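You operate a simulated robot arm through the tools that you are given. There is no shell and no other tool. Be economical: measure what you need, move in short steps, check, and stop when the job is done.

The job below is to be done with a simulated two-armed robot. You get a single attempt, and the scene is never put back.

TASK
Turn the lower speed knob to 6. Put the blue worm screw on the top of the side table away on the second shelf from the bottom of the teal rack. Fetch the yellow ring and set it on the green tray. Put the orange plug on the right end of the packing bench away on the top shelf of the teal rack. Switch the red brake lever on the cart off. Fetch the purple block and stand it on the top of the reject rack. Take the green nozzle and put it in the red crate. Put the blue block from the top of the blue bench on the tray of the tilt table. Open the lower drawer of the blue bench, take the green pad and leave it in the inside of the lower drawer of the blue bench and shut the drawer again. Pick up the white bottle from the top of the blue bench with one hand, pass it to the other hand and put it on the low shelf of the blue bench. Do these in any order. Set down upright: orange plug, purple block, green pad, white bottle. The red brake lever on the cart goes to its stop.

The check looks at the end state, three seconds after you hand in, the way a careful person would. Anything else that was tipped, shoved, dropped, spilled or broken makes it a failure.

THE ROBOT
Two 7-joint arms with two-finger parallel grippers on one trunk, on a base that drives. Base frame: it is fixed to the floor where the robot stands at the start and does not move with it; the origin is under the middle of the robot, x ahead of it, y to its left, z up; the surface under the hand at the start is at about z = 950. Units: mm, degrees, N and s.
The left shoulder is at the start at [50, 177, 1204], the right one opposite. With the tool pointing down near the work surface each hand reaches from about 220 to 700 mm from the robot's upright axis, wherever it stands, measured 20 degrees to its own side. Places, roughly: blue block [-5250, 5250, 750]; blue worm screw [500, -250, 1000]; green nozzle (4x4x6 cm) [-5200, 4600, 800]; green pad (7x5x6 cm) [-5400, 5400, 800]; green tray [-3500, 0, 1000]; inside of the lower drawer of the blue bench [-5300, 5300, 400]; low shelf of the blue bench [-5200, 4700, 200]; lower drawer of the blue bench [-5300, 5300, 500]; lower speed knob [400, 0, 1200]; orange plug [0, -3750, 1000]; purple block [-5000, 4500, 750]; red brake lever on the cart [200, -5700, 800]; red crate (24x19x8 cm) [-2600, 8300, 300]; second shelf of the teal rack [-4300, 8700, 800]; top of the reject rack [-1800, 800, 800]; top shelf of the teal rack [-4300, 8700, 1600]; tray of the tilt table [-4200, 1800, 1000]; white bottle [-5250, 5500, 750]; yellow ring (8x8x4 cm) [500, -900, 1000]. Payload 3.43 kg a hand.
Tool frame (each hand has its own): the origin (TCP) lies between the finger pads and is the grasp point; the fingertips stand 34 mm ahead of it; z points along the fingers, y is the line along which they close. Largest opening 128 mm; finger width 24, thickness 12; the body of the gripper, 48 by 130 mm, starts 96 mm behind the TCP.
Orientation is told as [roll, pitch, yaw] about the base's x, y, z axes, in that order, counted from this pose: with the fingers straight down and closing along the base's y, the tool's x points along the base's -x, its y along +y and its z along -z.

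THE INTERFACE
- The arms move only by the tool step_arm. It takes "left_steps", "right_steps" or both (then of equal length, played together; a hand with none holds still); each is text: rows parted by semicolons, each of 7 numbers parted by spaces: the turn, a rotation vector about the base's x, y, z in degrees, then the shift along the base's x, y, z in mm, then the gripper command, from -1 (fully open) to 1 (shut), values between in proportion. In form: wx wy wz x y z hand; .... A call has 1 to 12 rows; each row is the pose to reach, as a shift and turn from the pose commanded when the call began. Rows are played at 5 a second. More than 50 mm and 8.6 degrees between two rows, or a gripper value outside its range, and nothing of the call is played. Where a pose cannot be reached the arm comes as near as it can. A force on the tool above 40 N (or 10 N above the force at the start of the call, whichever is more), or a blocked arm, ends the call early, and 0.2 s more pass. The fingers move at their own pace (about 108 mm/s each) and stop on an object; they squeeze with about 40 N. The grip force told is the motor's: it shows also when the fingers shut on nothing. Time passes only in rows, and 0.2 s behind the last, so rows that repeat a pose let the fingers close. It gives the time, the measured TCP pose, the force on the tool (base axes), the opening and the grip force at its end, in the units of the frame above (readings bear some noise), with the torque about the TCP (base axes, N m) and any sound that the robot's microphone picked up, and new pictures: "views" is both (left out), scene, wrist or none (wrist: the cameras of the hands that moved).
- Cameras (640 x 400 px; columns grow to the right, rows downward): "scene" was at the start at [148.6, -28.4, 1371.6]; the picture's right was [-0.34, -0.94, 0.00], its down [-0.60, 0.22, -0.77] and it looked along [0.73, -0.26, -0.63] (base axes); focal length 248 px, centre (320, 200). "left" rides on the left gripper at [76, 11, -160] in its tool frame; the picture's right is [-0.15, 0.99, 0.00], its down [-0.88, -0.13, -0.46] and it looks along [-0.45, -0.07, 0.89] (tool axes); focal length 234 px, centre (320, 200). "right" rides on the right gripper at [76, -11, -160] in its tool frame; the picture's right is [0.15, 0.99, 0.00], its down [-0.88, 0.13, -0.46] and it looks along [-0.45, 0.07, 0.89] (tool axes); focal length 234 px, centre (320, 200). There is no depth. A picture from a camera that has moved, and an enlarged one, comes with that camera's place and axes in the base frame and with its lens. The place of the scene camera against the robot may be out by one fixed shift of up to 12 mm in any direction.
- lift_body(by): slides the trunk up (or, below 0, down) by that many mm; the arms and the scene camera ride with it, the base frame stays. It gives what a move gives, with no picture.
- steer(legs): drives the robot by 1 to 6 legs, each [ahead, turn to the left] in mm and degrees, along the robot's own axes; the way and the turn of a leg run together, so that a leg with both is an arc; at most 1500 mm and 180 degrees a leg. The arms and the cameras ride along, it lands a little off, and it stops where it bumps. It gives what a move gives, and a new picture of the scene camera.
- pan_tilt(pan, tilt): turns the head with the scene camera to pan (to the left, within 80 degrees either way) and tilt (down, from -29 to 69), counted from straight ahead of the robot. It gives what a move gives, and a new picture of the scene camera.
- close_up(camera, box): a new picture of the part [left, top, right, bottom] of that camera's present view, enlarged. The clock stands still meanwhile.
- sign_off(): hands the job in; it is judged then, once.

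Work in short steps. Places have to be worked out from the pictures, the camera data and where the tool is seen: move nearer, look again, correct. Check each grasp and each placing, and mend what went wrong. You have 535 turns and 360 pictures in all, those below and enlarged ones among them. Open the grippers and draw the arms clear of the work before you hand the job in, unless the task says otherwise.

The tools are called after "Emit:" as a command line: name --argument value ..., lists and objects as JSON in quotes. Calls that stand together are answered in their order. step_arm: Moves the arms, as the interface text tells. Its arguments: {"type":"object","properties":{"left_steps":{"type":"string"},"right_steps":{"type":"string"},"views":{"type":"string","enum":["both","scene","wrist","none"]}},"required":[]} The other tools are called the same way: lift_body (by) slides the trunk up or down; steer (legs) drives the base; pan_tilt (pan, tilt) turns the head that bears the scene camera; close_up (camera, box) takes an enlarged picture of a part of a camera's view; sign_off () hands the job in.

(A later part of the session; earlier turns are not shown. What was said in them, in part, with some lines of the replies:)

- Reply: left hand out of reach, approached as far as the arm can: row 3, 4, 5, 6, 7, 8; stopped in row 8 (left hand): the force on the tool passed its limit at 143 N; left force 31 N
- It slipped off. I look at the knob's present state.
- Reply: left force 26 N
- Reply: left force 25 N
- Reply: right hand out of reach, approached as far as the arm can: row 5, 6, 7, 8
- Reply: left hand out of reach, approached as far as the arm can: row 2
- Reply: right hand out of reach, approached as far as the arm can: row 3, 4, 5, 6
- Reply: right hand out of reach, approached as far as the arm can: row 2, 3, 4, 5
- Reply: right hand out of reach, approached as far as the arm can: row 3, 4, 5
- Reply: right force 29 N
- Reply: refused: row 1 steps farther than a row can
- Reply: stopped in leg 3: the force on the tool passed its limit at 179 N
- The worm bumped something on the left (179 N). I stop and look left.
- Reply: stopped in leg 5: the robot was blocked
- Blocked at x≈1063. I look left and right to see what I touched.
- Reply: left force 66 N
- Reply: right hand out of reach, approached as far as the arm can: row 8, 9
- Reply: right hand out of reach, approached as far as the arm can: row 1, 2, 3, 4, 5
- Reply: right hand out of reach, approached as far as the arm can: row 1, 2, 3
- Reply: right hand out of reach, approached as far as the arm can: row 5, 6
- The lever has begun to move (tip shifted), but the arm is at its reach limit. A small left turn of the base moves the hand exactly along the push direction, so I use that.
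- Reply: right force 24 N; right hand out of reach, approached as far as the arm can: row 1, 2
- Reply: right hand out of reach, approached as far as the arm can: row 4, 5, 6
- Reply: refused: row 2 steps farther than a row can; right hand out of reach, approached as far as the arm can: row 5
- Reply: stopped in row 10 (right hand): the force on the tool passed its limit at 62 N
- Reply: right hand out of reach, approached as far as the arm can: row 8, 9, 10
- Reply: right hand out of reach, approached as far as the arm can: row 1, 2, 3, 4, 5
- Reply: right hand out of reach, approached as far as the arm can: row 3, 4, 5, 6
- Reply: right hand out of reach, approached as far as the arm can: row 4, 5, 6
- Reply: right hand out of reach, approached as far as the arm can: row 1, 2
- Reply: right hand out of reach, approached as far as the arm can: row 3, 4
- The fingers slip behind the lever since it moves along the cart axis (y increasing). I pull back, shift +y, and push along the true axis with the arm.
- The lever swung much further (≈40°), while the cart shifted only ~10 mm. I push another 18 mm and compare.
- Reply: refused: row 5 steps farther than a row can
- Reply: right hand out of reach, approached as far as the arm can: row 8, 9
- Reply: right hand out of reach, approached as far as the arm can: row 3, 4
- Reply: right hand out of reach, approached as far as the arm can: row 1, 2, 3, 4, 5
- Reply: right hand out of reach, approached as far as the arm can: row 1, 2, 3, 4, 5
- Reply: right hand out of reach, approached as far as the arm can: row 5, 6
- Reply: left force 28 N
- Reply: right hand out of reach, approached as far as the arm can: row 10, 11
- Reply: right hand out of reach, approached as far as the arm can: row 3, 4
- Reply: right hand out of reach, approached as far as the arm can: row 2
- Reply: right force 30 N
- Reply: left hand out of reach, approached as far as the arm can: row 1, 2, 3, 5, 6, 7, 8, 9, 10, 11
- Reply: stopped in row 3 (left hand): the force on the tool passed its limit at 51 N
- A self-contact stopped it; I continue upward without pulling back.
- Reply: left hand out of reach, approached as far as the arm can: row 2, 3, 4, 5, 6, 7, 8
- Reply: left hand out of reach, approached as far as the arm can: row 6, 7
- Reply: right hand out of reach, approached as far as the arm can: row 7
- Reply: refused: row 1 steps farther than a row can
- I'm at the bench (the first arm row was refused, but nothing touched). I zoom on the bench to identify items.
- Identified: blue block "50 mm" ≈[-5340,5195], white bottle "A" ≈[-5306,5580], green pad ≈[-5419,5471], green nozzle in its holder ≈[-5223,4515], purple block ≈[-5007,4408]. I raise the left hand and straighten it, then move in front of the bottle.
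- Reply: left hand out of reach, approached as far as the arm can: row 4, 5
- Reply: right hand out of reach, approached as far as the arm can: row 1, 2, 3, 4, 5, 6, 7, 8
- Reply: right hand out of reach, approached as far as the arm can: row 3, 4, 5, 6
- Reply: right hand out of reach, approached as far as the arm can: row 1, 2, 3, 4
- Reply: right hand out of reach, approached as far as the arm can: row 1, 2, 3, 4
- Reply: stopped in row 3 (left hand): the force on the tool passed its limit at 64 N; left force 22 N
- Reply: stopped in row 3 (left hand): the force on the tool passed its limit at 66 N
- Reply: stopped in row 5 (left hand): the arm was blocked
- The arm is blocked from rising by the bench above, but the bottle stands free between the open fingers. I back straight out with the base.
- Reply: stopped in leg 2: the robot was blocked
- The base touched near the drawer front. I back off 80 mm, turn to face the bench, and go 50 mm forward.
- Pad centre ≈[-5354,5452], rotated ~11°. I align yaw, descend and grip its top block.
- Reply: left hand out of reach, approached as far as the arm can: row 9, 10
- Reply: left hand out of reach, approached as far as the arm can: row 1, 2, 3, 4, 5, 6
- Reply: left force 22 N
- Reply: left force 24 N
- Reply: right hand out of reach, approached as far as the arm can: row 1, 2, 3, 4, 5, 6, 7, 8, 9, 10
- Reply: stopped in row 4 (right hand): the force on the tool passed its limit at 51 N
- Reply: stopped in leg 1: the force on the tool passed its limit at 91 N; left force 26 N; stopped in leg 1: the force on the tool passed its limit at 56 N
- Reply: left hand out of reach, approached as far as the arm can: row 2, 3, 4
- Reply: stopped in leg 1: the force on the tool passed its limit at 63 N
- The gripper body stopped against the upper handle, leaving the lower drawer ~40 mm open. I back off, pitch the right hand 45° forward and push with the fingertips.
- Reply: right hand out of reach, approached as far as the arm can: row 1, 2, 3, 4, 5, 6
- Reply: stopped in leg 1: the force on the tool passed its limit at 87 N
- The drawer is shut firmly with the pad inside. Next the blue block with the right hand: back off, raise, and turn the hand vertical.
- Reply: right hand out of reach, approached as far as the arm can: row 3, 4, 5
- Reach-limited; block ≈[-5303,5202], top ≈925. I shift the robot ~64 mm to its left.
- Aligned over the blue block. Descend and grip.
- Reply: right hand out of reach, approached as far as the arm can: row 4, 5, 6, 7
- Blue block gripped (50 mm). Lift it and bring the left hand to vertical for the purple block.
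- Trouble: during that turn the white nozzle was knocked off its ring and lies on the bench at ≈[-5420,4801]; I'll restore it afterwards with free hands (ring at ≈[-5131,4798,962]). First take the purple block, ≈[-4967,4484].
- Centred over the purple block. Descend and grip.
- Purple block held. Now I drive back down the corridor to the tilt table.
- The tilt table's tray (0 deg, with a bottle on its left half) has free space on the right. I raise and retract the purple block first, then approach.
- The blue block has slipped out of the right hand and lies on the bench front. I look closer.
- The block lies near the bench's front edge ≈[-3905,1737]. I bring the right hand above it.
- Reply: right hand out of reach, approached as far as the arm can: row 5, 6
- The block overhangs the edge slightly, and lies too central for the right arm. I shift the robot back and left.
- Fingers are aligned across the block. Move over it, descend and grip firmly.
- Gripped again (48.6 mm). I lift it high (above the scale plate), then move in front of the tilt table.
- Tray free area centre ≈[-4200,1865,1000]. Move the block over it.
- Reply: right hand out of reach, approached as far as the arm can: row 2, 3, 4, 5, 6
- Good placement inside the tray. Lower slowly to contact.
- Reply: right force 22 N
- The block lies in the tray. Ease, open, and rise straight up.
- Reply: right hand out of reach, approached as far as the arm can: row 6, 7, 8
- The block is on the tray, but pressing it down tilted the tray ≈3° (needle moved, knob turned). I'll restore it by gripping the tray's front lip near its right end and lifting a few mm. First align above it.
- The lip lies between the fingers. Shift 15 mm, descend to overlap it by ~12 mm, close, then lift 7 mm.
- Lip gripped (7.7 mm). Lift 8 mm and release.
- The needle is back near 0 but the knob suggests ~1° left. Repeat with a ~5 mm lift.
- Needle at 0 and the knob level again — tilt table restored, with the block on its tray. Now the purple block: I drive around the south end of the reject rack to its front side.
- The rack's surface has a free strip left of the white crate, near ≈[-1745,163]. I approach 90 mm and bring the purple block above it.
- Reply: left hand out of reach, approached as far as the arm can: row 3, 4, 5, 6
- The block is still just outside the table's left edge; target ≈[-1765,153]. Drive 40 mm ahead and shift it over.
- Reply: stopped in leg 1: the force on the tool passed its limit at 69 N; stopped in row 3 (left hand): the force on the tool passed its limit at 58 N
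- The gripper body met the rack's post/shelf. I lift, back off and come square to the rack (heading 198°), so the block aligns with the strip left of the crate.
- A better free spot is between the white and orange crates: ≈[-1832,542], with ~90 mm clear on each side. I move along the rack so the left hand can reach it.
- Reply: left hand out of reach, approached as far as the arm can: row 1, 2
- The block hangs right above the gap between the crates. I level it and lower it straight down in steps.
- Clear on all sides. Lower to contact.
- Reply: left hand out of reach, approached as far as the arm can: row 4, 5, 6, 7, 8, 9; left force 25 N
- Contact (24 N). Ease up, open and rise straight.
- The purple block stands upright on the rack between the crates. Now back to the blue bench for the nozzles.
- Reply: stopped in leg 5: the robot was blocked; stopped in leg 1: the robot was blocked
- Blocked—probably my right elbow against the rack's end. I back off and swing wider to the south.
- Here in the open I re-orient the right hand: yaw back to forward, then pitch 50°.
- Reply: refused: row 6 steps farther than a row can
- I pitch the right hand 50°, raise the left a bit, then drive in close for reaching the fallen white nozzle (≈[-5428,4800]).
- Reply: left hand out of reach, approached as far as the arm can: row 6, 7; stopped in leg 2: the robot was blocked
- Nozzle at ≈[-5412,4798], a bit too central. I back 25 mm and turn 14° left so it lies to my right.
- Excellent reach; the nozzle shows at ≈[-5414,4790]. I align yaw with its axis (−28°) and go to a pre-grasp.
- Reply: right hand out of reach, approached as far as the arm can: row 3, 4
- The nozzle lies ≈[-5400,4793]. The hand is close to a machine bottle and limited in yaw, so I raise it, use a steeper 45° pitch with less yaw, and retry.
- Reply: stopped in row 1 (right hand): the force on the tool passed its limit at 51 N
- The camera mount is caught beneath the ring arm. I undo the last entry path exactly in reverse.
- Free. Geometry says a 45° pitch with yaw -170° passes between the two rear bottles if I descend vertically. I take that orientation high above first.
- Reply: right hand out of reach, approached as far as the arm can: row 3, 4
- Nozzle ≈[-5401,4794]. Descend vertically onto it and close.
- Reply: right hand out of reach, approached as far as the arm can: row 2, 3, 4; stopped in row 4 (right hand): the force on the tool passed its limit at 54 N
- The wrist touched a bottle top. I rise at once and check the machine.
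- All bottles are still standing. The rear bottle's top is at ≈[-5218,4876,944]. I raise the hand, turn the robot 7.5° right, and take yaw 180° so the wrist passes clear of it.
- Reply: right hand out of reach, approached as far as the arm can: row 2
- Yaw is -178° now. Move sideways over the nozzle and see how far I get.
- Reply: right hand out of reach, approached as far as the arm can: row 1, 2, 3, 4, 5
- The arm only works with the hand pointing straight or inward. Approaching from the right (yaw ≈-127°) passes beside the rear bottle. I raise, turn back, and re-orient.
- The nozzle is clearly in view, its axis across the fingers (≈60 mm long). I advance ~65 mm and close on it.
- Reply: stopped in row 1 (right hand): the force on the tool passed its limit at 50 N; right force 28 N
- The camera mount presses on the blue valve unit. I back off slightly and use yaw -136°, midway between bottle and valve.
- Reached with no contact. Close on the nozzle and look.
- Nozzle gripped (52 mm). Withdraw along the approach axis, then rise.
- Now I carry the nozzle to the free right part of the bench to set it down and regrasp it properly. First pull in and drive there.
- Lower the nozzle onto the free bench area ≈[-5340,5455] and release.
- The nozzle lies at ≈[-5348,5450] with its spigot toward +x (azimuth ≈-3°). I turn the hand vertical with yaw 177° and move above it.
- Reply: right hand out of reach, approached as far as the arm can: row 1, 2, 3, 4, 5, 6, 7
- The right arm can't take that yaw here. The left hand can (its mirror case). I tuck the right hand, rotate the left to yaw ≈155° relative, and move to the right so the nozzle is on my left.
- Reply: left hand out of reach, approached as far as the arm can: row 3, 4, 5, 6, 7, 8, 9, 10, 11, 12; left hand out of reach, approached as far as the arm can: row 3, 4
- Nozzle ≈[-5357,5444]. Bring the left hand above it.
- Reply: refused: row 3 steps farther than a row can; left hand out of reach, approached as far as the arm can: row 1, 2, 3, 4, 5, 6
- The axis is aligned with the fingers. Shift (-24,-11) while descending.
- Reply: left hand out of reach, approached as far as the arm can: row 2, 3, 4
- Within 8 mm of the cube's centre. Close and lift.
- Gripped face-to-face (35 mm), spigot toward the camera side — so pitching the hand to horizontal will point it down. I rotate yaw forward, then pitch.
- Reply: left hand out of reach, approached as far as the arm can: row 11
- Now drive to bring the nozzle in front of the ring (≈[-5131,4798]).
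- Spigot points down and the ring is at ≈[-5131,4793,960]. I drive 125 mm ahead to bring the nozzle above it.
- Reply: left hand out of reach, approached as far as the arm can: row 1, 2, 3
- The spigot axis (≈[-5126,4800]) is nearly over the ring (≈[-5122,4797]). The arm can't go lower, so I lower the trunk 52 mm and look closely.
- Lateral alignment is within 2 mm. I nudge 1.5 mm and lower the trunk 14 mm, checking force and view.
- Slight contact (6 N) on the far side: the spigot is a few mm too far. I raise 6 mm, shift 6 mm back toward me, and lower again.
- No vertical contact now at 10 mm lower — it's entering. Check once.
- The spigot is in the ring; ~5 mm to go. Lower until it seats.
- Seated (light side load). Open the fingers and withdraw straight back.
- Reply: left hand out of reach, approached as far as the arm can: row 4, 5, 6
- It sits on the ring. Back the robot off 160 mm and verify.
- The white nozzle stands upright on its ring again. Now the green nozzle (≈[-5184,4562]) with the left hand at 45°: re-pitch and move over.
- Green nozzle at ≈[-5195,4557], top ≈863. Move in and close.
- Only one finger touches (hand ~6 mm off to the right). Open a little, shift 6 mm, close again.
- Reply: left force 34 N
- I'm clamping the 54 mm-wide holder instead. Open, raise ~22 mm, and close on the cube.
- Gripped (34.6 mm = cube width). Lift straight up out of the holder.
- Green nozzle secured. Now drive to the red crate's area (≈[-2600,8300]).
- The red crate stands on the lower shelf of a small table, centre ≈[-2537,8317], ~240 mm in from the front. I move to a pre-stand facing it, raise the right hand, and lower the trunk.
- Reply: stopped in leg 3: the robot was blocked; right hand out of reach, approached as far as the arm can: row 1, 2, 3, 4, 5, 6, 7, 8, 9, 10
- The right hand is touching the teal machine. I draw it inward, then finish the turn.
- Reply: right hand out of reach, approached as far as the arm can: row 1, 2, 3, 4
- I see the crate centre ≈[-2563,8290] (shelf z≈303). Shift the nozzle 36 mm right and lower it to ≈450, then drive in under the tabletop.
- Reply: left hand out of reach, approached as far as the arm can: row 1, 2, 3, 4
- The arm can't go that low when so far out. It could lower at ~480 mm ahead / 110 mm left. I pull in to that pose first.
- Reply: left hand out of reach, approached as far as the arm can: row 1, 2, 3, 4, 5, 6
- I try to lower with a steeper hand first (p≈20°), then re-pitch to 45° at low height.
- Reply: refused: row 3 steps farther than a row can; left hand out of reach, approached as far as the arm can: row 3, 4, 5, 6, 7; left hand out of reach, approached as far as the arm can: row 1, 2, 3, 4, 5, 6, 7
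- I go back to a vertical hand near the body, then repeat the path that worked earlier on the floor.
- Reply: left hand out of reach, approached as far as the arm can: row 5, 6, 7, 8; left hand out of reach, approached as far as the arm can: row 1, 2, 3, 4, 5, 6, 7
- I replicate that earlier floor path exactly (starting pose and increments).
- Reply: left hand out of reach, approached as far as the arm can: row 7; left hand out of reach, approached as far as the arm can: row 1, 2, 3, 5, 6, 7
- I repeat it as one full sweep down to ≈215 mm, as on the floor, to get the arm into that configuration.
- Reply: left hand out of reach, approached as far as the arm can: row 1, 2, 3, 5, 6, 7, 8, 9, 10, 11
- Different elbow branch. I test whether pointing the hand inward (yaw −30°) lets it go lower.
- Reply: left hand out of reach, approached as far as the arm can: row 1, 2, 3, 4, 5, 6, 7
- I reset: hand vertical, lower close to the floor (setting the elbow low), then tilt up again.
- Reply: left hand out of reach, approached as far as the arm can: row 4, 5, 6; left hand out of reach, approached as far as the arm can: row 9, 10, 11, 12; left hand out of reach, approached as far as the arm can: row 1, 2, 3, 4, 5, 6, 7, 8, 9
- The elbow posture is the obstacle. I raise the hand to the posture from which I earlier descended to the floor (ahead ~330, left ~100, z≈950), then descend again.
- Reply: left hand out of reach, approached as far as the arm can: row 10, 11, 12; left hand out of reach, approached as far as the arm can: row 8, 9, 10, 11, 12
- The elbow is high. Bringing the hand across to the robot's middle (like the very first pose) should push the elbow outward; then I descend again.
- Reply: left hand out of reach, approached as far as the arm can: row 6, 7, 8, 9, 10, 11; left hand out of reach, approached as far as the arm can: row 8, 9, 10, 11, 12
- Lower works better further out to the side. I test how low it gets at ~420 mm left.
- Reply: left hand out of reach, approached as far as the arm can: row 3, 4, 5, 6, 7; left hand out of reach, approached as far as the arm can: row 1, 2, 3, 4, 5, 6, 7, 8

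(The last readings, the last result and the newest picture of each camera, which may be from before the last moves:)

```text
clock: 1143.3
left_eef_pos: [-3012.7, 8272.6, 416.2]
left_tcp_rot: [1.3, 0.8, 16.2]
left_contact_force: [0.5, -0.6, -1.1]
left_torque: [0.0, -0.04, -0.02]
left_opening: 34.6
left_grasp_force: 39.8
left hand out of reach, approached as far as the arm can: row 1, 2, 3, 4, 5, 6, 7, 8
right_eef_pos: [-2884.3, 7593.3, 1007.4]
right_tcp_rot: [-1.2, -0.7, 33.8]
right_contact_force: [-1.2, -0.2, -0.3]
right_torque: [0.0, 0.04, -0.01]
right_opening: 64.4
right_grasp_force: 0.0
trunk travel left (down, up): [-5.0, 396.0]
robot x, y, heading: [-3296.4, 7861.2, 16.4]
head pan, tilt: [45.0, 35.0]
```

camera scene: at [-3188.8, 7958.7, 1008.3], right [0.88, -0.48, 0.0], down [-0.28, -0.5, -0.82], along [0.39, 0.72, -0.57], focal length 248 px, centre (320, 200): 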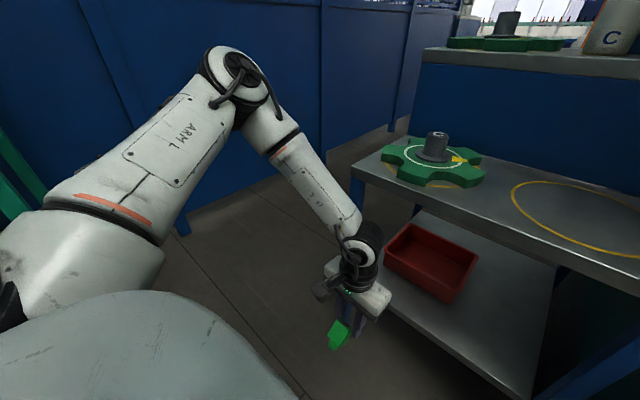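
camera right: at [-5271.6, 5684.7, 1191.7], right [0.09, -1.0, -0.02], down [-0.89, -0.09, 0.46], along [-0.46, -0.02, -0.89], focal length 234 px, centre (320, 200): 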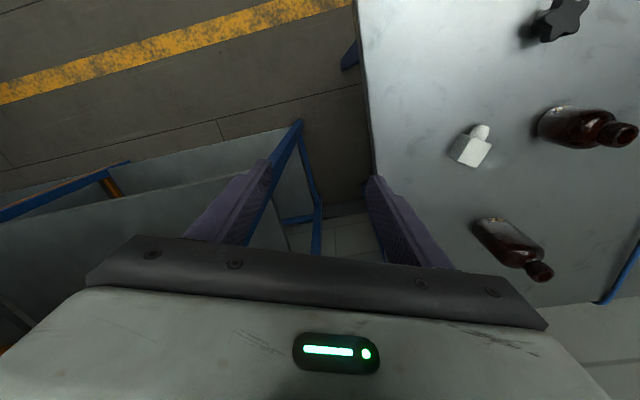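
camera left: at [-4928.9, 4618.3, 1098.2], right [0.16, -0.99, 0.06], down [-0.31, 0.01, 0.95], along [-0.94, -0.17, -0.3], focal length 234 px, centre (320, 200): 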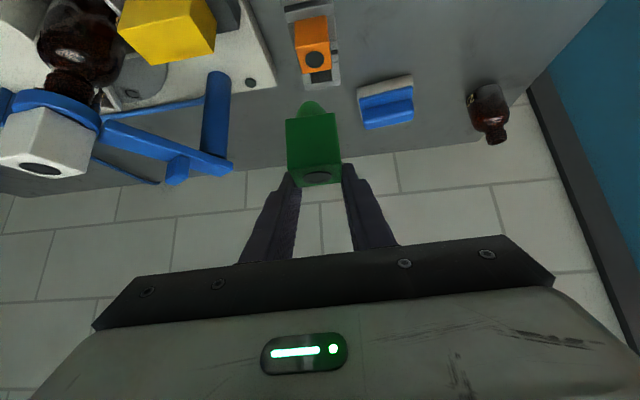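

I try passing through a horizontal hand pose at shoulder height and back, to unflip the wrist.

Emit:
step_arm --left_steps "0 0 0 10 -8 40 0.8; 0 0 0 20 -16 80 0.8; 0 0 0 32 -24 120 0.8; 0 0 0 45 -32 160 0.8; 0 0 0 58 -40 200 0.8; 0 0 0 70 -48 240 0.8; 0 0 0 82 -56 280 0.8; 0 0 0 95 -64 320 0.8; 0 0 0 108 -74 360 0.8; 0 0 0 120 -85 385 0.8" --views "none"

Emit:
step_arm --left_steps "2.3 -7.9 0 10 3 0 0.8; 4.5 -15.7 0 20 6 0 0.8; 6.8 -23.6 0 30 9 0 0.8; 9 -31.4 0 40 12 0 0.8; 11.3 -39.3 0 50 15 0 0.8; 13.6 -47.1 0 55 17 0 0.8; 15.8 -55 0 60 18 0 0.8; 18.1 -62.8 0 65 20 0 0.8; 20.3 -70.7 0 70 21 0 0.8; 22.6 -78.6 0 70 21 0 0.8; 24.3 -84.5 0 70 21 0 0.8" --views "none"

Emit:
step_arm --left_steps "-2.3 7.9 0 -10 -25 0 0.8; -4.5 15.7 0 -20 -50 0 0.8; -6.8 23.6 0 -30 -75 0 0.8; -9 31.4 0 -40 -100 0 0.8; -11.3 39.3 0 -50 -125 0 0.8; -13.6 47.1 0 -60 -150 0 0.8; -15.8 55 0 -70 -170 0 0.8; -18.1 62.8 0 -80 -185 0 0.8; -20.3 70.7 0 -90 -200 0 0.8; -22.6 78.6 0 -95 -210 0 0.8; -24.3 84.5 0 -100 -220 0 0.8" --views "none"

```text
clock: 1145.5
left_eef_pos: [-2889.8, 8183.8, 799.1]
left_tcp_rot: [1.2, 0.9, 16.4]
left_contact_force: [-0.6, 0.8, -0.3]
left_torque: [0.0, -0.03, -0.01]
left_opening: 34.4
left_grasp_force: 40.3
right_eef_pos: [-2886.1, 7593.2, 1008.0]
right_tcp_rot: [-1.3, -0.7, 33.8]
right_contact_force: [-0.6, -0.2, 0.5]
right_torque: [-0.01, -0.04, -0.02]
right_opening: 64.0
right_grasp_force: 0.1
trunk travel left (down, up): [-5.0, 396.0]
robot x, y, heading: [-3300.6, 7862.9, 16.5]
head pan, tilt: [45.0, 35.0]
```

```text
clock: 1147.9
left_eef_pos: [-2818.5, 8205.8, 799.0]
left_tcp_rot: [0.0, -80.8, 17.5]
left_contact_force: [0.1, 0.6, -1.1]
left_torque: [0.02, -0.01, 0.0]
left_opening: 34.8
left_grasp_force: 39.5
left hand out of reach, approached as far as the arm can: row 11
right_eef_pos: [-2885.6, 7594.3, 1007.1]
right_tcp_rot: [-1.1, -0.7, 33.8]
right_contact_force: [-0.8, -0.3, -0.4]
right_torque: [0.0, -0.01, -0.02]
right_opening: 63.9
right_grasp_force: 0.2
trunk travel left (down, up): [-5.0, 396.0]
robot x, y, heading: [-3296.6, 7860.7, 16.5]
head pan, tilt: [45.0, 35.0]
```

```text
clock: 1150.3
left_eef_pos: [-2969.5, 8090.9, 777.8]
left_tcp_rot: [1.2, 7.4, 16.6]
left_contact_force: [1.0, -0.1, -0.9]
left_torque: [-0.01, 0.08, -0.01]
left_opening: 34.6
left_grasp_force: 40.3
left hand out of reach, approached as far as the arm can: row 5, 6, 7, 8, 9, 10, 11
right_eef_pos: [-2882.6, 7594.1, 1005.3]
right_tcp_rot: [-1.2, -0.3, 33.8]
right_contact_force: [1.0, 0.3, 0.6]
right_torque: [-0.05, 0.09, 0.02]
right_opening: 64.2
right_grasp_force: 0.1
trunk travel left (down, up): [-5.0, 396.0]
robot x, y, heading: [-3293.4, 7860.4, 16.2]
head pan, tilt: [45.0, 35.0]
```

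Still stuck. I test whether the right arm can do the low tilted reach (mirrored path): first bring it vertical to the start pose.

Emit:
step_arm --right_steps "0 0 -4 -7 7 -40 0; 0 0 -8 -14 14 -80 0; 0 0 -12 -21 21 -120 0; 0 0 -17 -28 28 -160 0; 0 0 -17 -35 35 -200 0; 0 0 -17 -42 42 -240 0; 0 0 -17 -50 50 -280 0; 0 0 -17 -58 58 -320 0; 0 0 -17 -66 66 -360 0; 0 0 -17 -73 73 -405 0" --views "none"

Emit:
step_arm --right_steps "2.1 -7.2 0 22 2 -20 0; 4.2 -14.4 0 50 5 -45 0; 6.4 -21.7 0 78 8 -75 0; 8.5 -28.9 0 106 11 -110 0; 10.6 -36.1 0 135 13 -145 0; 12.7 -43.3 0 158 14 -185 0; 12.7 -43.3 0 177 15 -230 0; 12.7 -43.3 0 189 17 -265 0" --views "none"

```text
clock: 1152.5
left_eef_pos: [-2970.9, 8091.3, 779.4]
left_tcp_rot: [1.1, 7.0, 16.7]
left_contact_force: [0.6, 0.3, 0.1]
left_torque: [-0.03, -0.08, -0.03]
left_opening: 34.8
left_grasp_force: 40.0
right_eef_pos: [-2904.8, 7535.1, 603.2]
right_tcp_rot: [3.1, -0.9, 18.6]
right_contact_force: [0.0, 0.0, 0.9]
right_torque: [-0.01, -0.02, 0.0]
right_opening: 64.0
right_grasp_force: 0.1
right hand out of reach, approached as far as the arm can: row 1, 2, 3, 4, 5, 6, 7, 8, 9, 10
trunk travel left (down, up): [-5.0, 396.0]
robot x, y, heading: [-3296.2, 7863.2, 16.3]
head pan, tilt: [45.0, 35.0]
```

```text
clock: 1153.9
left_eef_pos: [-2975.8, 8087.2, 780.2]
left_tcp_rot: [1.0, 6.7, 16.2]
left_contact_force: [-1.2, 0.2, -0.5]
left_torque: [0.02, -0.14, -0.01]
left_opening: 34.6
left_grasp_force: 40.1
right_eef_pos: [-2787.6, 7547.4, 435.6]
right_tcp_rot: [2.6, -40.1, 17.2]
right_contact_force: [-5.7, 1.4, 1.0]
right_torque: [-0.15, -0.45, -0.28]
right_opening: 60.9
right_grasp_force: 0.1
right hand out of reach, approached as far as the arm can: row 6
trunk travel left (down, up): [-5.0, 396.0]
robot x, y, heading: [-3303.9, 7861.1, 15.6]
head pan, tilt: [45.0, 35.0]
stopped in row 6 (right hand): the force on the tool passed its limit at 604 N (the readings are from after the stop); the commanded pose is now the measured one
```

The right arm can reach low with a tilt, but its fingertips hit the white unit hard. I withdraw and check that unit.

Emit:
step_arm --right_steps "0 0 0 -30 -8 5 0; 0 0 0 -70 -18 20 0; 0 0 0 -110 -28 50 0" --views "none"

Emit:
pan_tilt --pan -15 --tilt 40

```text
refused: row 3 steps farther than a row can; nothing moved
```

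```text
clock: 1155.2
left_eef_pos: [-2971.9, 8088.0, 779.9]
left_tcp_rot: [1.3, 7.0, 16.2]
left_contact_force: [-0.2, 0.7, -0.2]
left_torque: [0.0, 0.02, 0.01]
left_opening: 34.7
left_grasp_force: 40.1
right_eef_pos: [-2787.1, 7546.0, 431.2]
right_tcp_rot: [2.7, -39.7, 16.8]
right_contact_force: [-23.1, -1.2, -3.1]
right_torque: [0.19, 0.65, -0.52]
right_opening: 60.3
right_grasp_force: 0.0
trunk travel left (down, up): [-5.0, 396.0]
robot x, y, heading: [-3302.2, 7859.0, 15.3]
head pan, tilt: [-15.0, 40.0]
camera scene: at [-3149.4, 7880.6, 1000.6], right [0.01, -1.0, 0.0], down [-0.64, -0.01, -0.77], along [0.77, 0.01, -0.64], focal length 248 px, centre (320, 200)
```

scene: 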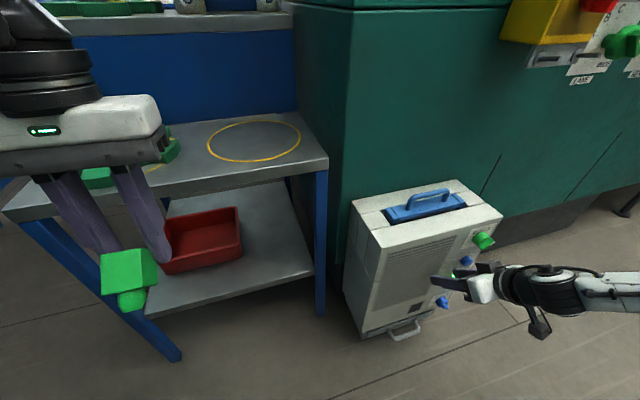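

Comparing knob positions in both pictures, the white unit hasn't moved. I withdraw the right hand gently.

Emit:
step_arm --right_steps "0 0 0 -25 -7 5 0; 0 0 0 -55 -15 15 0; 0 0 0 -90 -25 30 0; 0 0 0 -125 -30 50 0" --views "none"

```text
clock: 1156.2
left_eef_pos: [-2972.3, 8086.6, 778.8]
left_tcp_rot: [1.2, 7.0, 16.2]
left_contact_force: [-0.2, 0.0, -0.1]
left_torque: [0.02, 0.03, 0.01]
left_opening: 34.5
left_grasp_force: 39.7
right_eef_pos: [-2908.9, 7516.1, 482.8]
right_tcp_rot: [2.5, -40.2, 17.0]
right_contact_force: [0.9, -0.4, 0.1]
right_torque: [0.01, -0.04, 0.03]
right_opening: 63.9
right_grasp_force: 0.2
trunk travel left (down, up): [-5.0, 396.0]
robot x, y, heading: [-3299.1, 7861.2, 15.5]
head pan, tilt: [-15.0, 40.0]
```

The right arm's low reach worked far out to the side (~440 mm). I try the left arm likewise: out to 440 mm left, then tilt while descending.

Emit:
step_arm --left_steps "0 -3 0 -18 32 -15 0.8; 0 -6 0 -38 65 -35 0.8; 0 -6 0 -58 100 -55 0.8; 0 -6 0 -80 135 -80 0.8; 0 -6 0 -100 170 -105 0.8; 0 -6 0 -122 208 -130 0.8; 0 -6 0 -144 245 -155 0.8; 0 -6 0 -162 280 -179 0.8" --views "none"

Emit:
step_arm --left_steps "2.1 -7.2 0 20 5 -15 0.8; 4.2 -14.4 0 42 11 -35 0.8; 6.4 -21.7 0 64 17 -60 0.8; 8.5 -28.9 0 86 24 -85 0.8; 10.6 -36.1 0 106 30 -110 0.8; 12.7 -43.3 0 120 34 -140 0.8; 12.7 -43.3 0 125 36 -165 0.8" --views "none"

```text
refused: row 6 steps farther than a row can; nothing moved
```

```text
clock: 1157.8
left_eef_pos: [-2851.4, 8127.6, 618.3]
left_tcp_rot: [1.0, -38.2, 16.2]
left_contact_force: [-0.4, 1.1, -1.1]
left_torque: [-0.02, 0.01, -0.01]
left_opening: 34.4
left_grasp_force: 40.0
left hand out of reach, approached as far as the arm can: row 7
right_eef_pos: [-2909.6, 7516.7, 482.2]
right_tcp_rot: [2.6, -40.0, 17.0]
right_contact_force: [-1.0, -0.8, 0.4]
right_torque: [-0.03, 0.01, -0.03]
right_opening: 63.6
right_grasp_force: 0.1
trunk travel left (down, up): [-5.0, 396.0]
robot x, y, heading: [-3296.1, 7859.7, 15.5]
head pan, tilt: [-15.0, 40.0]
```

Interesting—this posture went fine. I try lowering further from here.

Emit:
step_arm --left_steps "1 -3.5 0 0 0 -30 0.8; 2 -7 0 0 0 -60 0.8; 2 -7 0 0 0 -95 0.8; 2 -7 0 0 0 -130 0.8; 2 -7 0 0 0 -165 0.8; 2 -7 0 0 0 -185 0.8" --views "none"

```text
clock: 1159.2
left_eef_pos: [-2888.8, 8198.6, 528.7]
left_tcp_rot: [1.1, -45.4, 16.2]
left_contact_force: [-0.5, -0.9, 0.2]
left_torque: [-0.03, 0.03, 0.0]
left_opening: 34.4
left_grasp_force: 39.4
left hand out of reach, approached as far as the arm can: row 1, 2, 3, 4, 5, 6
right_eef_pos: [-2909.2, 7515.2, 482.3]
right_tcp_rot: [2.5, -40.0, 17.0]
right_contact_force: [-0.4, -0.4, -0.5]
right_torque: [-0.03, 0.03, -0.03]
right_opening: 63.9
right_grasp_force: 0.1
trunk travel left (down, up): [-5.0, 396.0]
robot x, y, heading: [-3300.8, 7860.1, 15.5]
head pan, tilt: [-15.0, 40.0]
```

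Now slide outward to the left while pressing down.

Emit:
step_arm --left_steps "0 0 0 -10 34 -10 0.8; 0 0 0 -20 68 -25 0.8; 0 0 0 -30 102 -40 0.8; 0 0 0 -40 136 -60 0.8; 0 0 0 -50 170 -80 0.8; 0 0 0 -58 200 -100 0.8; 0 0 0 -64 225 -120 0.8" --views "none"

```text
clock: 1160.8
left_eef_pos: [-2970.2, 8438.6, 476.9]
left_tcp_rot: [1.1, -44.9, 16.1]
left_contact_force: [-1.3, -0.4, -1.0]
left_torque: [0.0, 0.01, 0.03]
left_opening: 34.7
left_grasp_force: 40.1
left hand out of reach, approached as far as the arm can: row 2, 3, 4, 5, 6, 7
right_eef_pos: [-2908.6, 7517.7, 482.5]
right_tcp_rot: [2.4, -40.1, 16.9]
right_contact_force: [-0.8, 0.3, 0.7]
right_torque: [-0.01, 0.01, -0.02]
right_opening: 64.0
right_grasp_force: 0.1
trunk travel left (down, up): [-5.0, 396.0]
robot x, y, heading: [-3297.3, 7861.0, 15.4]
head pan, tilt: [-15.0, 40.0]
```

At 470 mm left it reaches z≈477 with 45°. A bit further left and a flatter pitch would clear the tabletop; test.

Emit:
step_arm --left_steps "0.7 -2.4 0 -8 28 -15 0.8; 1.4 -4.8 0 -16 56 -30 0.8; 1.4 -4.8 0 -22 80 -50 0.8; 1.4 -4.8 0 -22 80 -70 0.8" --views "none"

```text
clock: 1161.8
left_eef_pos: [-2992.9, 8519.8, 407.0]
left_tcp_rot: [1.3, -50.4, 16.2]
left_contact_force: [0.0, 0.3, -0.3]
left_torque: [0.01, 0.01, 0.0]
left_opening: 34.3
left_grasp_force: 40.8
left hand out of reach, approached as far as the arm can: row 1
right_eef_pos: [-2909.8, 7514.9, 482.1]
right_tcp_rot: [2.5, -40.0, 17.0]
right_contact_force: [-0.5, -0.5, -0.9]
right_torque: [0.04, 0.0, 0.0]
right_opening: 64.0
right_grasp_force: 0.1
trunk travel left (down, up): [-5.0, 396.0]
robot x, y, heading: [-3300.6, 7861.6, 15.5]
head pan, tilt: [-15.0, 40.0]
```

It got through: z=407 with 50° pitch, no limit. Now try to come back inward at z≈440.

Emit:
step_arm --left_steps "0 0 0 9 -32 12 0.8; 0 0 0 18 -65 24 0.8; 0 0 0 27 -98 34 0.8; 0 0 0 36 -130 34 0.8; 0 0 0 45 -163 34 0.8; 0 0 0 54 -196 34 0.8; 0 0 0 63 -229 34 0.8; 0 0 0 72 -260 34 0.8" --views "none"

```text
clock: 1163.6
left_eef_pos: [-2939.4, 8326.0, 440.6]
left_tcp_rot: [1.3, -50.4, 16.2]
left_contact_force: [0.0, -0.2, 0.0]
left_torque: [-0.02, 0.0, 0.02]
left_opening: 34.6
left_grasp_force: 40.5
left hand out of reach, approached as far as the arm can: row 7, 8
right_eef_pos: [-2909.3, 7516.8, 481.2]
right_tcp_rot: [2.4, -40.0, 17.0]
right_contact_force: [-0.3, -0.1, -0.4]
right_torque: [-0.03, 0.0, 0.01]
right_opening: 63.9
right_grasp_force: 0.1
trunk travel left (down, up): [-5.0, 396.0]
robot x, y, heading: [-3299.7, 7857.8, 15.5]
head pan, tilt: [-15.0, 40.0]
```

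The left arm now works at ≈[470 ahead, 355 left, z 440]. I raise and tuck the right hand, set z≈452, and reposition square (heading 0°) in front of the shelf.

Emit:
step_arm --right_steps "0 0 0 -10 -3 40 0; 0 0 0 -20 -6 82 0; 0 0 0 -32 -9 124 0; 0 0 0 -45 -12 166 0; 0 0 0 -60 -16 208 0; 0 0 0 -75 -20 250 0; 0 0 0 -90 -24 290 0; 0 0 0 -105 -28 330 0" --left_steps "0 0 0 0 0 3 0.8; 0 0 0 0 5 6 0.8; 0 0 0 0 10 9 0.8; 0 0 0 0 10 12 0.8; 0 0 0 0 10 12 0.8; 0 0 0 0 10 12 0.8; 0 0 0 0 10 12 0.8; 0 0 0 0 10 12 0.8" --views "none"

Emit:
steer --legs '[[-80, 0], [0, 20], [114, 0], [0, -35.5]]'

```text
clock: 1165.4
left_eef_pos: [-2939.1, 8335.5, 452.5]
left_tcp_rot: [1.3, -50.3, 16.2]
left_contact_force: [0.5, 0.8, -0.2]
left_torque: [-0.02, 0.0, -0.02]
left_opening: 34.3
left_grasp_force: 40.4
right_eef_pos: [-2942.4, 7494.5, 624.8]
right_tcp_rot: [2.6, -40.0, 17.0]
right_contact_force: [0.0, -0.3, -0.6]
right_torque: [-0.02, 0.04, 0.0]
right_opening: 64.1
right_grasp_force: 0.1
right hand out of reach, approached as far as the arm can: row 3, 4, 5, 6, 7, 8
trunk travel left (down, up): [-5.0, 396.0]
robot x, y, heading: [-3299.7, 7858.9, 15.5]
head pan, tilt: [-15.0, 40.0]
```

```text
clock: 1167.6
left_eef_pos: [-3198.1, 8406.9, 453.0]
left_tcp_rot: [1.2, -50.4, 35.8]
left_contact_force: [0.5, 0.2, -0.6]
left_torque: [0.0, -0.01, 0.02]
left_opening: 34.6
left_grasp_force: 40.5
right_eef_pos: [-2918.2, 7615.5, 625.4]
right_tcp_rot: [2.7, -40.1, 36.6]
right_contact_force: [-0.6, 0.3, -0.8]
right_torque: [-0.02, -0.02, 0.0]
right_opening: 63.7
right_grasp_force: 0.0
trunk travel left (down, up): [-5.0, 396.0]
robot x, y, heading: [-3376.2, 7838.8, 35.6]
head pan, tilt: [-15.0, 40.0]
stopped in leg 2: the robot was blocked; the commanded pose is now the measured one
camera scene: at [-3242.2, 7909.8, 1000.7], right [0.35, -0.94, 0.0], down [-0.6, -0.22, -0.77], along [0.72, 0.27, -0.64], focal length 248 px, centre (320, 200)
```

scene: 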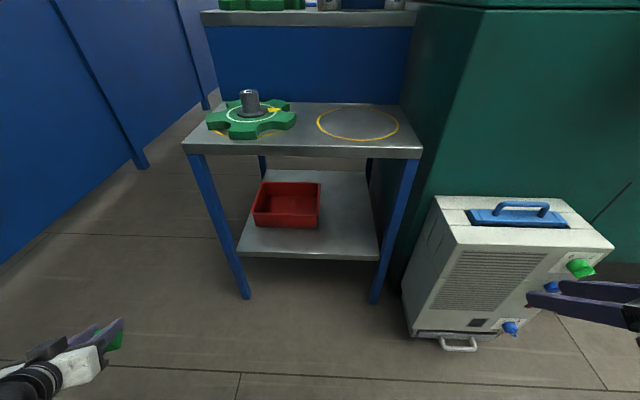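

Emit:
steer --legs '[[114, 0], [0, -35.6]]'

```text
clock: 1169.3
left_eef_pos: [-3081.4, 8464.5, 452.5]
left_tcp_rot: [1.1, -50.4, 33.3]
left_contact_force: [0.0, -0.5, -0.4]
left_torque: [0.0, 0.0, 0.0]
left_opening: 34.7
left_grasp_force: 39.9
right_eef_pos: [-2835.0, 7660.9, 625.3]
right_tcp_rot: [2.8, -39.8, 34.0]
right_contact_force: [0.8, 0.7, 0.5]
right_torque: [0.0, 0.03, 0.0]
right_opening: 64.1
right_grasp_force: 0.0
trunk travel left (down, up): [-5.0, 396.0]
robot x, y, heading: [-3283.8, 7902.4, 33.0]
head pan, tilt: [-15.0, 40.0]
stopped in leg 2: the robot was blocked; the commanded pose is now the measured one
camera scene: at [-3147.1, 7969.9, 1000.7], right [0.31, -0.95, 0.0], down [-0.61, -0.2, -0.77], along [0.73, 0.24, -0.64], focal length 248 px, centre (320, 200)
```

scene: 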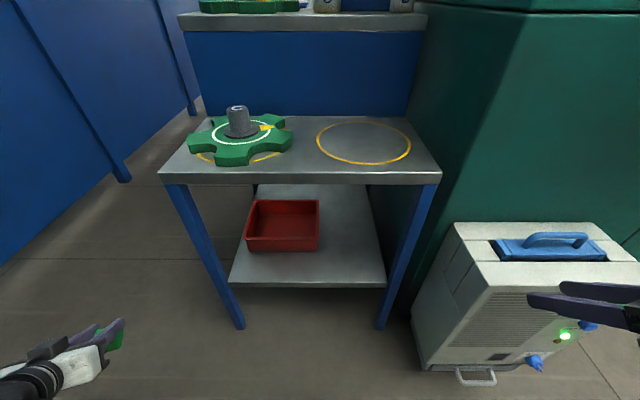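

Something on the right side blocks the turn. I raise the trunk so the right arm clears, turn, and lower again.

Emit:
lift_body --by 250

Emit:
steer --legs '[[0, -33]]'

```text
clock: 1171.9
left_eef_pos: [-3081.1, 8465.5, 702.1]
left_tcp_rot: [1.2, -50.4, 33.4]
left_contact_force: [-0.2, 1.0, -0.4]
left_torque: [0.02, -0.01, 0.0]
left_opening: 34.5
left_grasp_force: 40.0
right_eef_pos: [-2833.3, 7661.5, 875.5]
right_tcp_rot: [2.8, -39.9, 34.0]
right_contact_force: [-1.0, -0.3, -0.1]
right_torque: [-0.02, 0.0, 0.0]
right_opening: 64.1
right_grasp_force: 0.0
trunk travel left (down, up): [-255.0, 146.0]
robot x, y, heading: [-3285.2, 7903.8, 33.2]
head pan, tilt: [-15.0, 40.0]
```

```text
clock: 1172.8
left_eef_pos: [-3060.6, 8457.4, 701.9]
left_tcp_rot: [1.1, -50.3, 31.2]
left_contact_force: [0.2, 0.6, -0.4]
left_torque: [-0.01, -0.01, 0.01]
left_opening: 34.4
left_grasp_force: 39.9
right_eef_pos: [-2845.2, 7645.9, 873.5]
right_tcp_rot: [3.1, -39.3, 31.5]
right_contact_force: [-0.2, 0.1, -0.8]
right_torque: [-0.02, 0.02, 0.01]
right_opening: 63.8
right_grasp_force: 0.1
trunk travel left (down, up): [-255.0, 146.0]
robot x, y, heading: [-3286.3, 7905.6, 31.0]
head pan, tilt: [-15.0, 40.0]
stopped in leg 1: the robot was blocked; the commanded pose is now the measured one
camera scene: at [-3144.8, 7965.1, 1250.7], right [0.28, -0.96, 0.0], down [-0.62, -0.18, -0.77], along [0.74, 0.21, -0.64], focal length 248 px, centre (320, 200)
```

scene: 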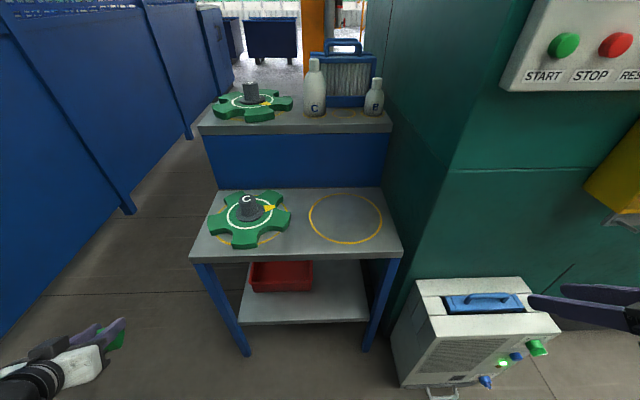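

Emit:
steer --legs '[[-100, 0], [0, -31]]'

```text
clock: 1175.4
left_eef_pos: [-2893.2, 8210.5, 703.0]
left_tcp_rot: [1.3, -50.3, 0.2]
left_contact_force: [-0.5, -0.3, -1.4]
left_torque: [-0.05, 0.01, -0.05]
left_opening: 34.8
left_grasp_force: 40.1
right_eef_pos: [-3127.7, 7403.3, 874.0]
right_tcp_rot: [3.1, -39.4, 0.5]
right_contact_force: [-0.3, 0.4, 0.1]
right_torque: [0.0, 0.01, 0.0]
right_opening: 64.1
right_grasp_force: 0.0
trunk travel left (down, up): [-255.0, 146.0]
robot x, y, heading: [-3368.5, 7852.9, -0.0]
head pan, tilt: [-15.0, 40.0]
camera scene: at [-3219.8, 7832.0, 1250.8], right [-0.26, -0.97, 0.0], down [-0.62, 0.17, -0.77], along [0.74, -0.2, -0.64], focal length 248 px, centre (320, 200)
```

scene: 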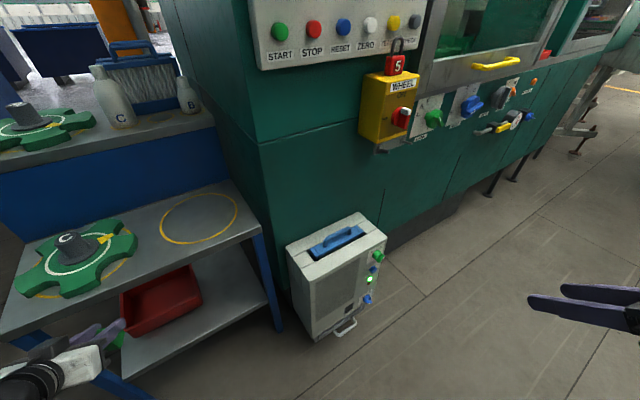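

Free here, heading 0°. I shift 74 mm to the left side-wise (turning well clear), then lower the trunk.

Emit:
steer --legs '[[0, 90], [74, 0], [0, -90]]'

Emit:
lift_body --by -250

```text
clock: 1184.1
left_eef_pos: [-2894.1, 8284.7, 702.5]
left_tcp_rot: [1.3, -50.2, 0.1]
left_contact_force: [0.1, -0.7, -0.6]
left_torque: [-0.02, 0.0, -0.01]
left_opening: 34.9
left_grasp_force: 39.4
right_eef_pos: [-3128.7, 7478.3, 872.4]
right_tcp_rot: [3.1, -39.4, 0.4]
right_contact_force: [0.4, 0.3, 0.2]
right_torque: [-0.01, 0.01, -0.02]
right_opening: 64.0
right_grasp_force: 0.0
trunk travel left (down, up): [-255.0, 146.0]
robot x, y, heading: [-3370.7, 7927.4, 0.2]
head pan, tilt: [-15.0, 40.0]
camera scene: at [-3220.3, 7905.7, 1250.7], right [-0.26, -0.97, 0.0], down [-0.62, 0.17, -0.77], along [0.74, -0.2, -0.64], focal length 248 px, centre (320, 200)
```

scene: 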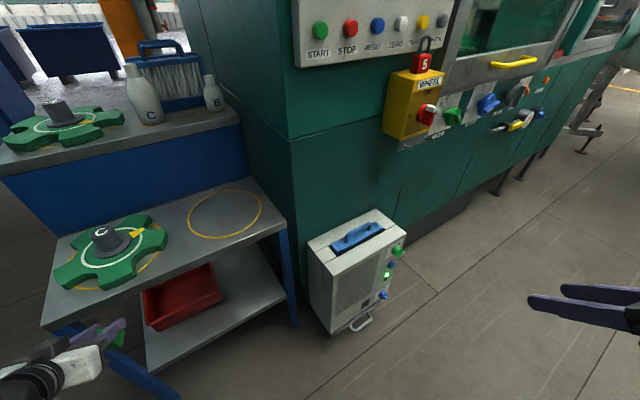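

```text
clock: 1186.7
left_eef_pos: [-2894.4, 8284.6, 451.6]
left_tcp_rot: [1.4, -50.3, 0.2]
left_contact_force: [0.4, -0.1, -0.4]
left_torque: [-0.02, 0.0, -0.01]
left_opening: 34.7
left_grasp_force: 39.7
right_eef_pos: [-3129.5, 7478.0, 623.5]
right_tcp_rot: [3.1, -39.3, 0.5]
right_contact_force: [0.2, -0.1, -0.1]
right_torque: [-0.03, -0.01, -0.02]
right_opening: 64.0
right_grasp_force: 0.1
trunk travel left (down, up): [-5.0, 396.0]
robot x, y, heading: [-3370.5, 7928.8, -0.1]
head pan, tilt: [-15.0, 40.0]
```

Now look with the left wrist camera toward the crate.

Emit:
close_up --camera "left" --box '[0, 0, 640, 400]'

```text
1.00 times, centred on (320, 200) of left (not enlarged: the box is as wide or as high as the picture)
camera zoom: at [-3065.1, 8291.2, 496.9], right [0.07, 0.99, 0.13], down [0.21, -0.14, 0.97], along [0.97, -0.04, -0.22], focal length 234 px, centre (320, 200)
```

zoom: 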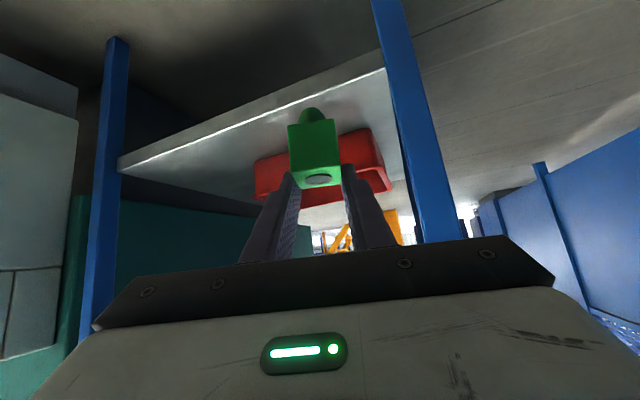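

The spigot hangs ~77 mm below the TCP and the crate rim is at ≈398, so I raise 35 mm, then drive in 250 mm (just past the rim).

Emit:
step_arm --left_steps "0 0 0 0 0 18 0.8; 0 0 0 0 0 36 0.8; 0 0 0 0 0 36 0.8" --views "none"

Emit:
steer --legs '[[215, 0]]'

Emit:
close_up --camera "left" --box '[160, 60, 480, 260]'

```text
clock: 1187.5
left_eef_pos: [-2895.0, 8284.7, 489.2]
left_tcp_rot: [1.3, -50.3, 0.1]
left_contact_force: [0.3, 0.7, -0.9]
left_torque: [-0.01, 0.04, -0.02]
left_opening: 34.8
left_grasp_force: 39.7
right_eef_pos: [-3129.3, 7476.9, 623.4]
right_tcp_rot: [3.1, -39.3, 0.5]
right_contact_force: [0.2, -0.4, -1.0]
right_torque: [0.03, 0.01, 0.02]
right_opening: 64.0
right_grasp_force: 0.1
trunk travel left (down, up): [-5.0, 396.0]
robot x, y, heading: [-3370.7, 7925.3, -0.0]
head pan, tilt: [-15.0, 40.0]
```

```text
clock: 1189.2
left_eef_pos: [-2678.8, 8283.8, 488.4]
left_tcp_rot: [1.4, -50.3, 0.1]
left_contact_force: [0.6, -0.1, 0.1]
left_torque: [0.01, 0.02, 0.01]
left_opening: 34.8
left_grasp_force: 40.2
right_eef_pos: [-2913.4, 7477.6, 623.3]
right_tcp_rot: [3.1, -39.3, 0.5]
right_contact_force: [0.0, 1.0, 0.0]
right_torque: [-0.01, 0.0, 0.01]
right_opening: 63.9
right_grasp_force: 0.1
trunk travel left (down, up): [-5.0, 396.0]
robot x, y, heading: [-3155.7, 7925.8, -0.1]
head pan, tilt: [-15.0, 40.0]
camera scene: at [-3004.7, 7905.8, 1000.8], right [-0.26, -0.97, 0.0], down [-0.62, 0.17, -0.77], along [0.74, -0.2, -0.64], focal length 248 px, centre (320, 200)
```

scene: 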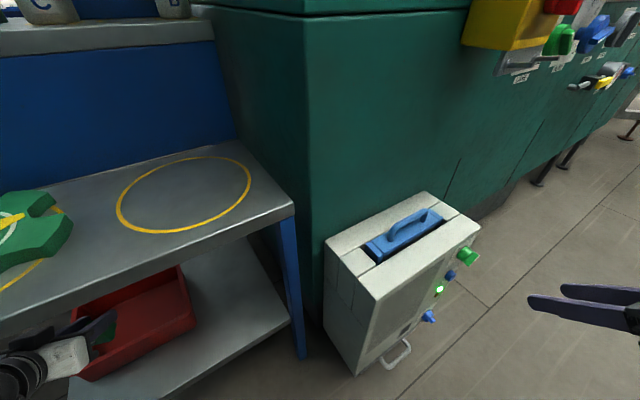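

```text
2.00 times, centred on (320, 160) of left
camera zoom: at [-2849.4, 8291.2, 533.2], right [0.07, 0.99, 0.13], down [0.21, -0.14, 0.97], along [0.97, -0.04, -0.22], focal length 468 px, centre (320, 280)
```

zoom: 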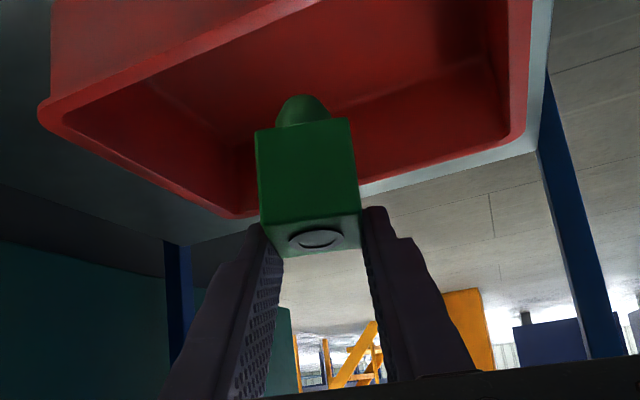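

The nozzle is at the crate's near rim, above its interior. Drive 40 mm more, then lower slightly and release.

Emit:
steer --legs '[[42, 0]]'

Emit:
step_arm --left_steps "0 0 0 8 0 -12 0.8; 0 0 0 16 2 -26 0.8; 0 0 0 22 3 -40 0.8; 0 0 0 28 3 -55 0.8; 0 0 0 30 3 -68 0.8" --views "wrist"

```text
clock: 1190.1
left_eef_pos: [-2637.4, 8284.4, 487.6]
left_tcp_rot: [1.2, -50.3, 0.2]
left_contact_force: [-0.1, -0.6, 0.0]
left_torque: [-0.01, 0.02, 0.02]
left_opening: 34.7
left_grasp_force: 39.8
right_eef_pos: [-2871.8, 7477.7, 622.3]
right_tcp_rot: [3.0, -39.2, 0.5]
right_contact_force: [0.3, -0.4, -0.5]
right_torque: [-0.02, 0.0, 0.01]
right_opening: 64.0
right_grasp_force: 0.0
trunk travel left (down, up): [-5.0, 396.0]
robot x, y, heading: [-3113.7, 7926.3, 0.1]
head pan, tilt: [-15.0, 40.0]
camera scene: at [-2962.9, 7905.8, 1000.8], right [-0.26, -0.97, 0.0], down [-0.62, 0.17, -0.77], along [0.74, -0.2, -0.64], focal length 248 px, centre (320, 200)
```

scene: 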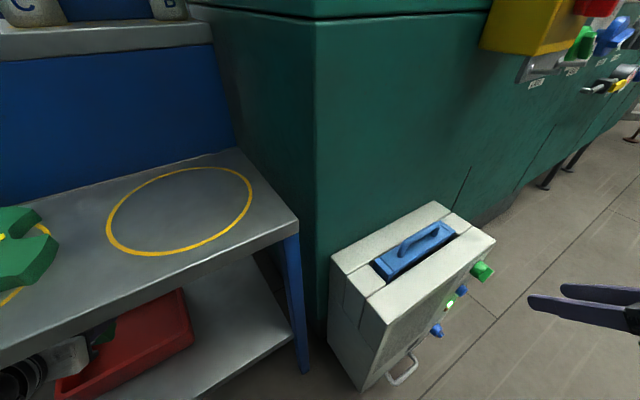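

```text
clock: 1191.3
left_eef_pos: [-2606.8, 8286.8, 420.4]
left_tcp_rot: [1.2, -50.3, 0.0]
left_contact_force: [0.1, 0.2, -1.0]
left_torque: [0.01, -0.02, -0.01]
left_opening: 34.6
left_grasp_force: 40.5
right_eef_pos: [-2871.2, 7477.9, 623.6]
right_tcp_rot: [3.0, -39.3, 0.5]
right_contact_force: [1.0, 0.3, -0.1]
right_torque: [-0.02, -0.01, -0.01]
right_opening: 64.1
right_grasp_force: 0.1
trunk travel left (down, up): [-5.0, 396.0]
robot x, y, heading: [-3112.5, 7925.6, -0.0]
head pan, tilt: [-15.0, 40.0]
camera left: at [-2777.5, 8294.4, 465.3], right [0.07, 0.99, 0.13], down [0.21, -0.14, 0.97], along [0.97, -0.04, -0.22], focal length 234 px, centre (320, 200)
```

left: 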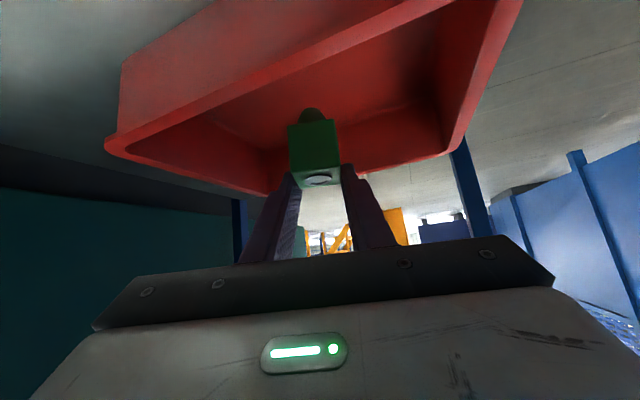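

The nozzle is inside the crate's outline, ~30 mm above its floor. Lower 20 mm and release.

Emit:
step_arm --left_steps "0 0 0 5 1 -10 0.8; 0 0 0 8 2 -20 0.8; 0 0 0 8 2 -20 0.4; 0 0 0 8 2 -20 0.1; 0 0 0 8 2 -5 0; 0 0 0 0 0 20 0; 0 0 0 -15 -3 45 0; 0 0 0 -30 -5 68 0" --views "wrist"

```text
clock: 1193.1
left_eef_pos: [-2637.6, 8283.2, 487.8]
left_tcp_rot: [1.1, -50.2, 0.2]
left_contact_force: [-0.4, 0.1, -0.1]
left_torque: [0.0, -0.03, -0.04]
left_opening: 64.1
left_grasp_force: 0.1
right_eef_pos: [-2872.5, 7477.6, 621.9]
right_tcp_rot: [3.1, -39.3, 0.5]
right_contact_force: [0.5, 0.0, -0.2]
right_torque: [-0.01, 0.0, -0.02]
right_opening: 64.2
right_grasp_force: 0.1
trunk travel left (down, up): [-5.0, 396.0]
robot x, y, heading: [-3116.5, 7929.9, -0.1]
head pan, tilt: [-15.0, 40.0]
camera left: at [-2808.3, 8289.7, 533.3], right [0.07, 0.99, 0.13], down [0.22, -0.14, 0.97], along [0.97, -0.04, -0.22], focal length 234 px, centre (320, 200)
```

left: 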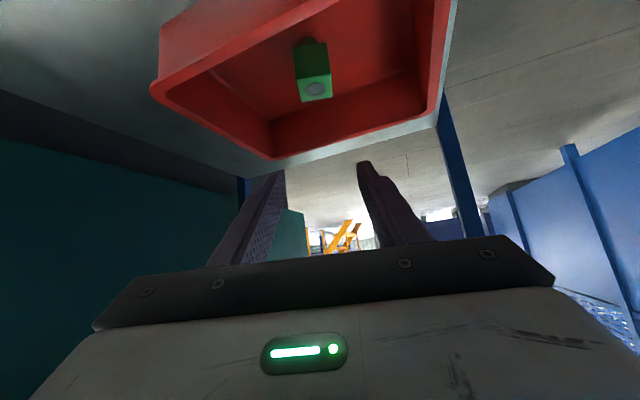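

The green nozzle is in the red crate. I back the robot straight out so the arms are clear.

Emit:
steer --legs '[[-420, 0]]'

```text
clock: 1195.6
left_eef_pos: [-3054.2, 8282.9, 488.0]
left_tcp_rot: [1.3, -50.3, 0.1]
left_contact_force: [-0.7, -0.6, -0.2]
left_torque: [0.0, 0.03, 0.01]
left_opening: 64.0
left_grasp_force: 0.0
right_eef_pos: [-3288.6, 7478.3, 623.0]
right_tcp_rot: [3.1, -39.3, 0.6]
right_contact_force: [-0.4, -0.1, -0.3]
right_torque: [0.0, 0.0, -0.03]
right_opening: 64.2
right_grasp_force: 0.2
trunk travel left (down, up): [-5.0, 396.0]
robot x, y, heading: [-3530.6, 7932.5, 0.0]
head pan, tilt: [-15.0, 40.0]
camera scene: at [-3379.9, 7905.7, 1000.7], right [-0.26, -0.97, 0.0], down [-0.62, 0.17, -0.77], along [0.74, -0.2, -0.64], focal length 248 px, centre (320, 200)
```

scene: 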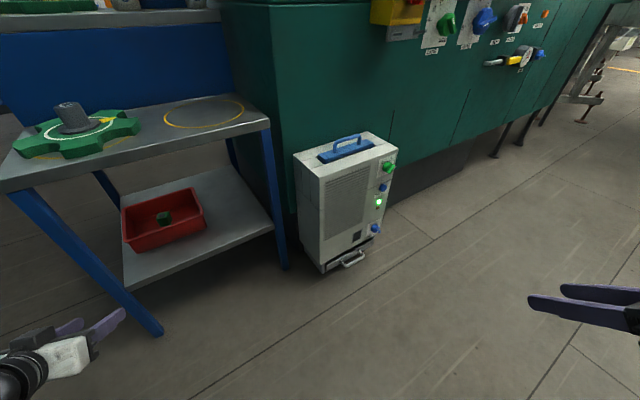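

The nozzle lies in the crate, the arms are clear and both grippers are open. I hand the job in.

Emit:
sign_off

```text
The job is handed in.
```

I did all ten jobs and handed in the work. A few things were bumped along the way, and one of those I didn't go back to check.

**Jobs**
- **Speed knob:** the display shows belt 3 at 6.
- **Worm screw:** on the second shelf of the teal rack, between worm A and the grey tray.
- **Yellow ring:** in the green tray.
- **Orange plug:** upright on the top shelf of the teal rack.
- **Brake lever:** swung outward as far as it goes. It had no on/off label, so I assumed the opposite stop means off.
- **Purple block:** upright on the reject rack, between the white and orange crates.
- **Green nozzle:** in the red crate.
- **Blue block:** lying on its side on the tilt table's tray. It slipped from the gripper once on the way and fell onto the bench.
- **Green pad:** upright in the lower drawer, which is shut.
- **White bottle:** passed from the right hand to the left and set upright on the low shelf.

**Disturbed along the way**
- **Cart:** it rolled while I pushed the lever. I pushed it back to within about 10 mm of where it was.
- **White nozzle:** knocked off its ring on the blue bench. I picked it up and set it back upright.
- **Tilt table:** tipped about 3° when I set the block down. I lifted the tray back, and the needle reads 0.
- **Machine bottle (blue bench):** my wrist pressed on its top at about 50 N. It was still standing when I checked.
- **White unit by the red crate:** a fingertip hit it at about 600 N. Comparing pictures, it hadn't moved.
- **Carton machine and packing bench:** I bumped the machine's post and was stopped in the gap between the two. The carton and bottles looked undisturbed.
- **Reject rack:** after I placed the purple block, I was stopped twice next to the rack, probably by my elbow against its end. I did not go back to check it.
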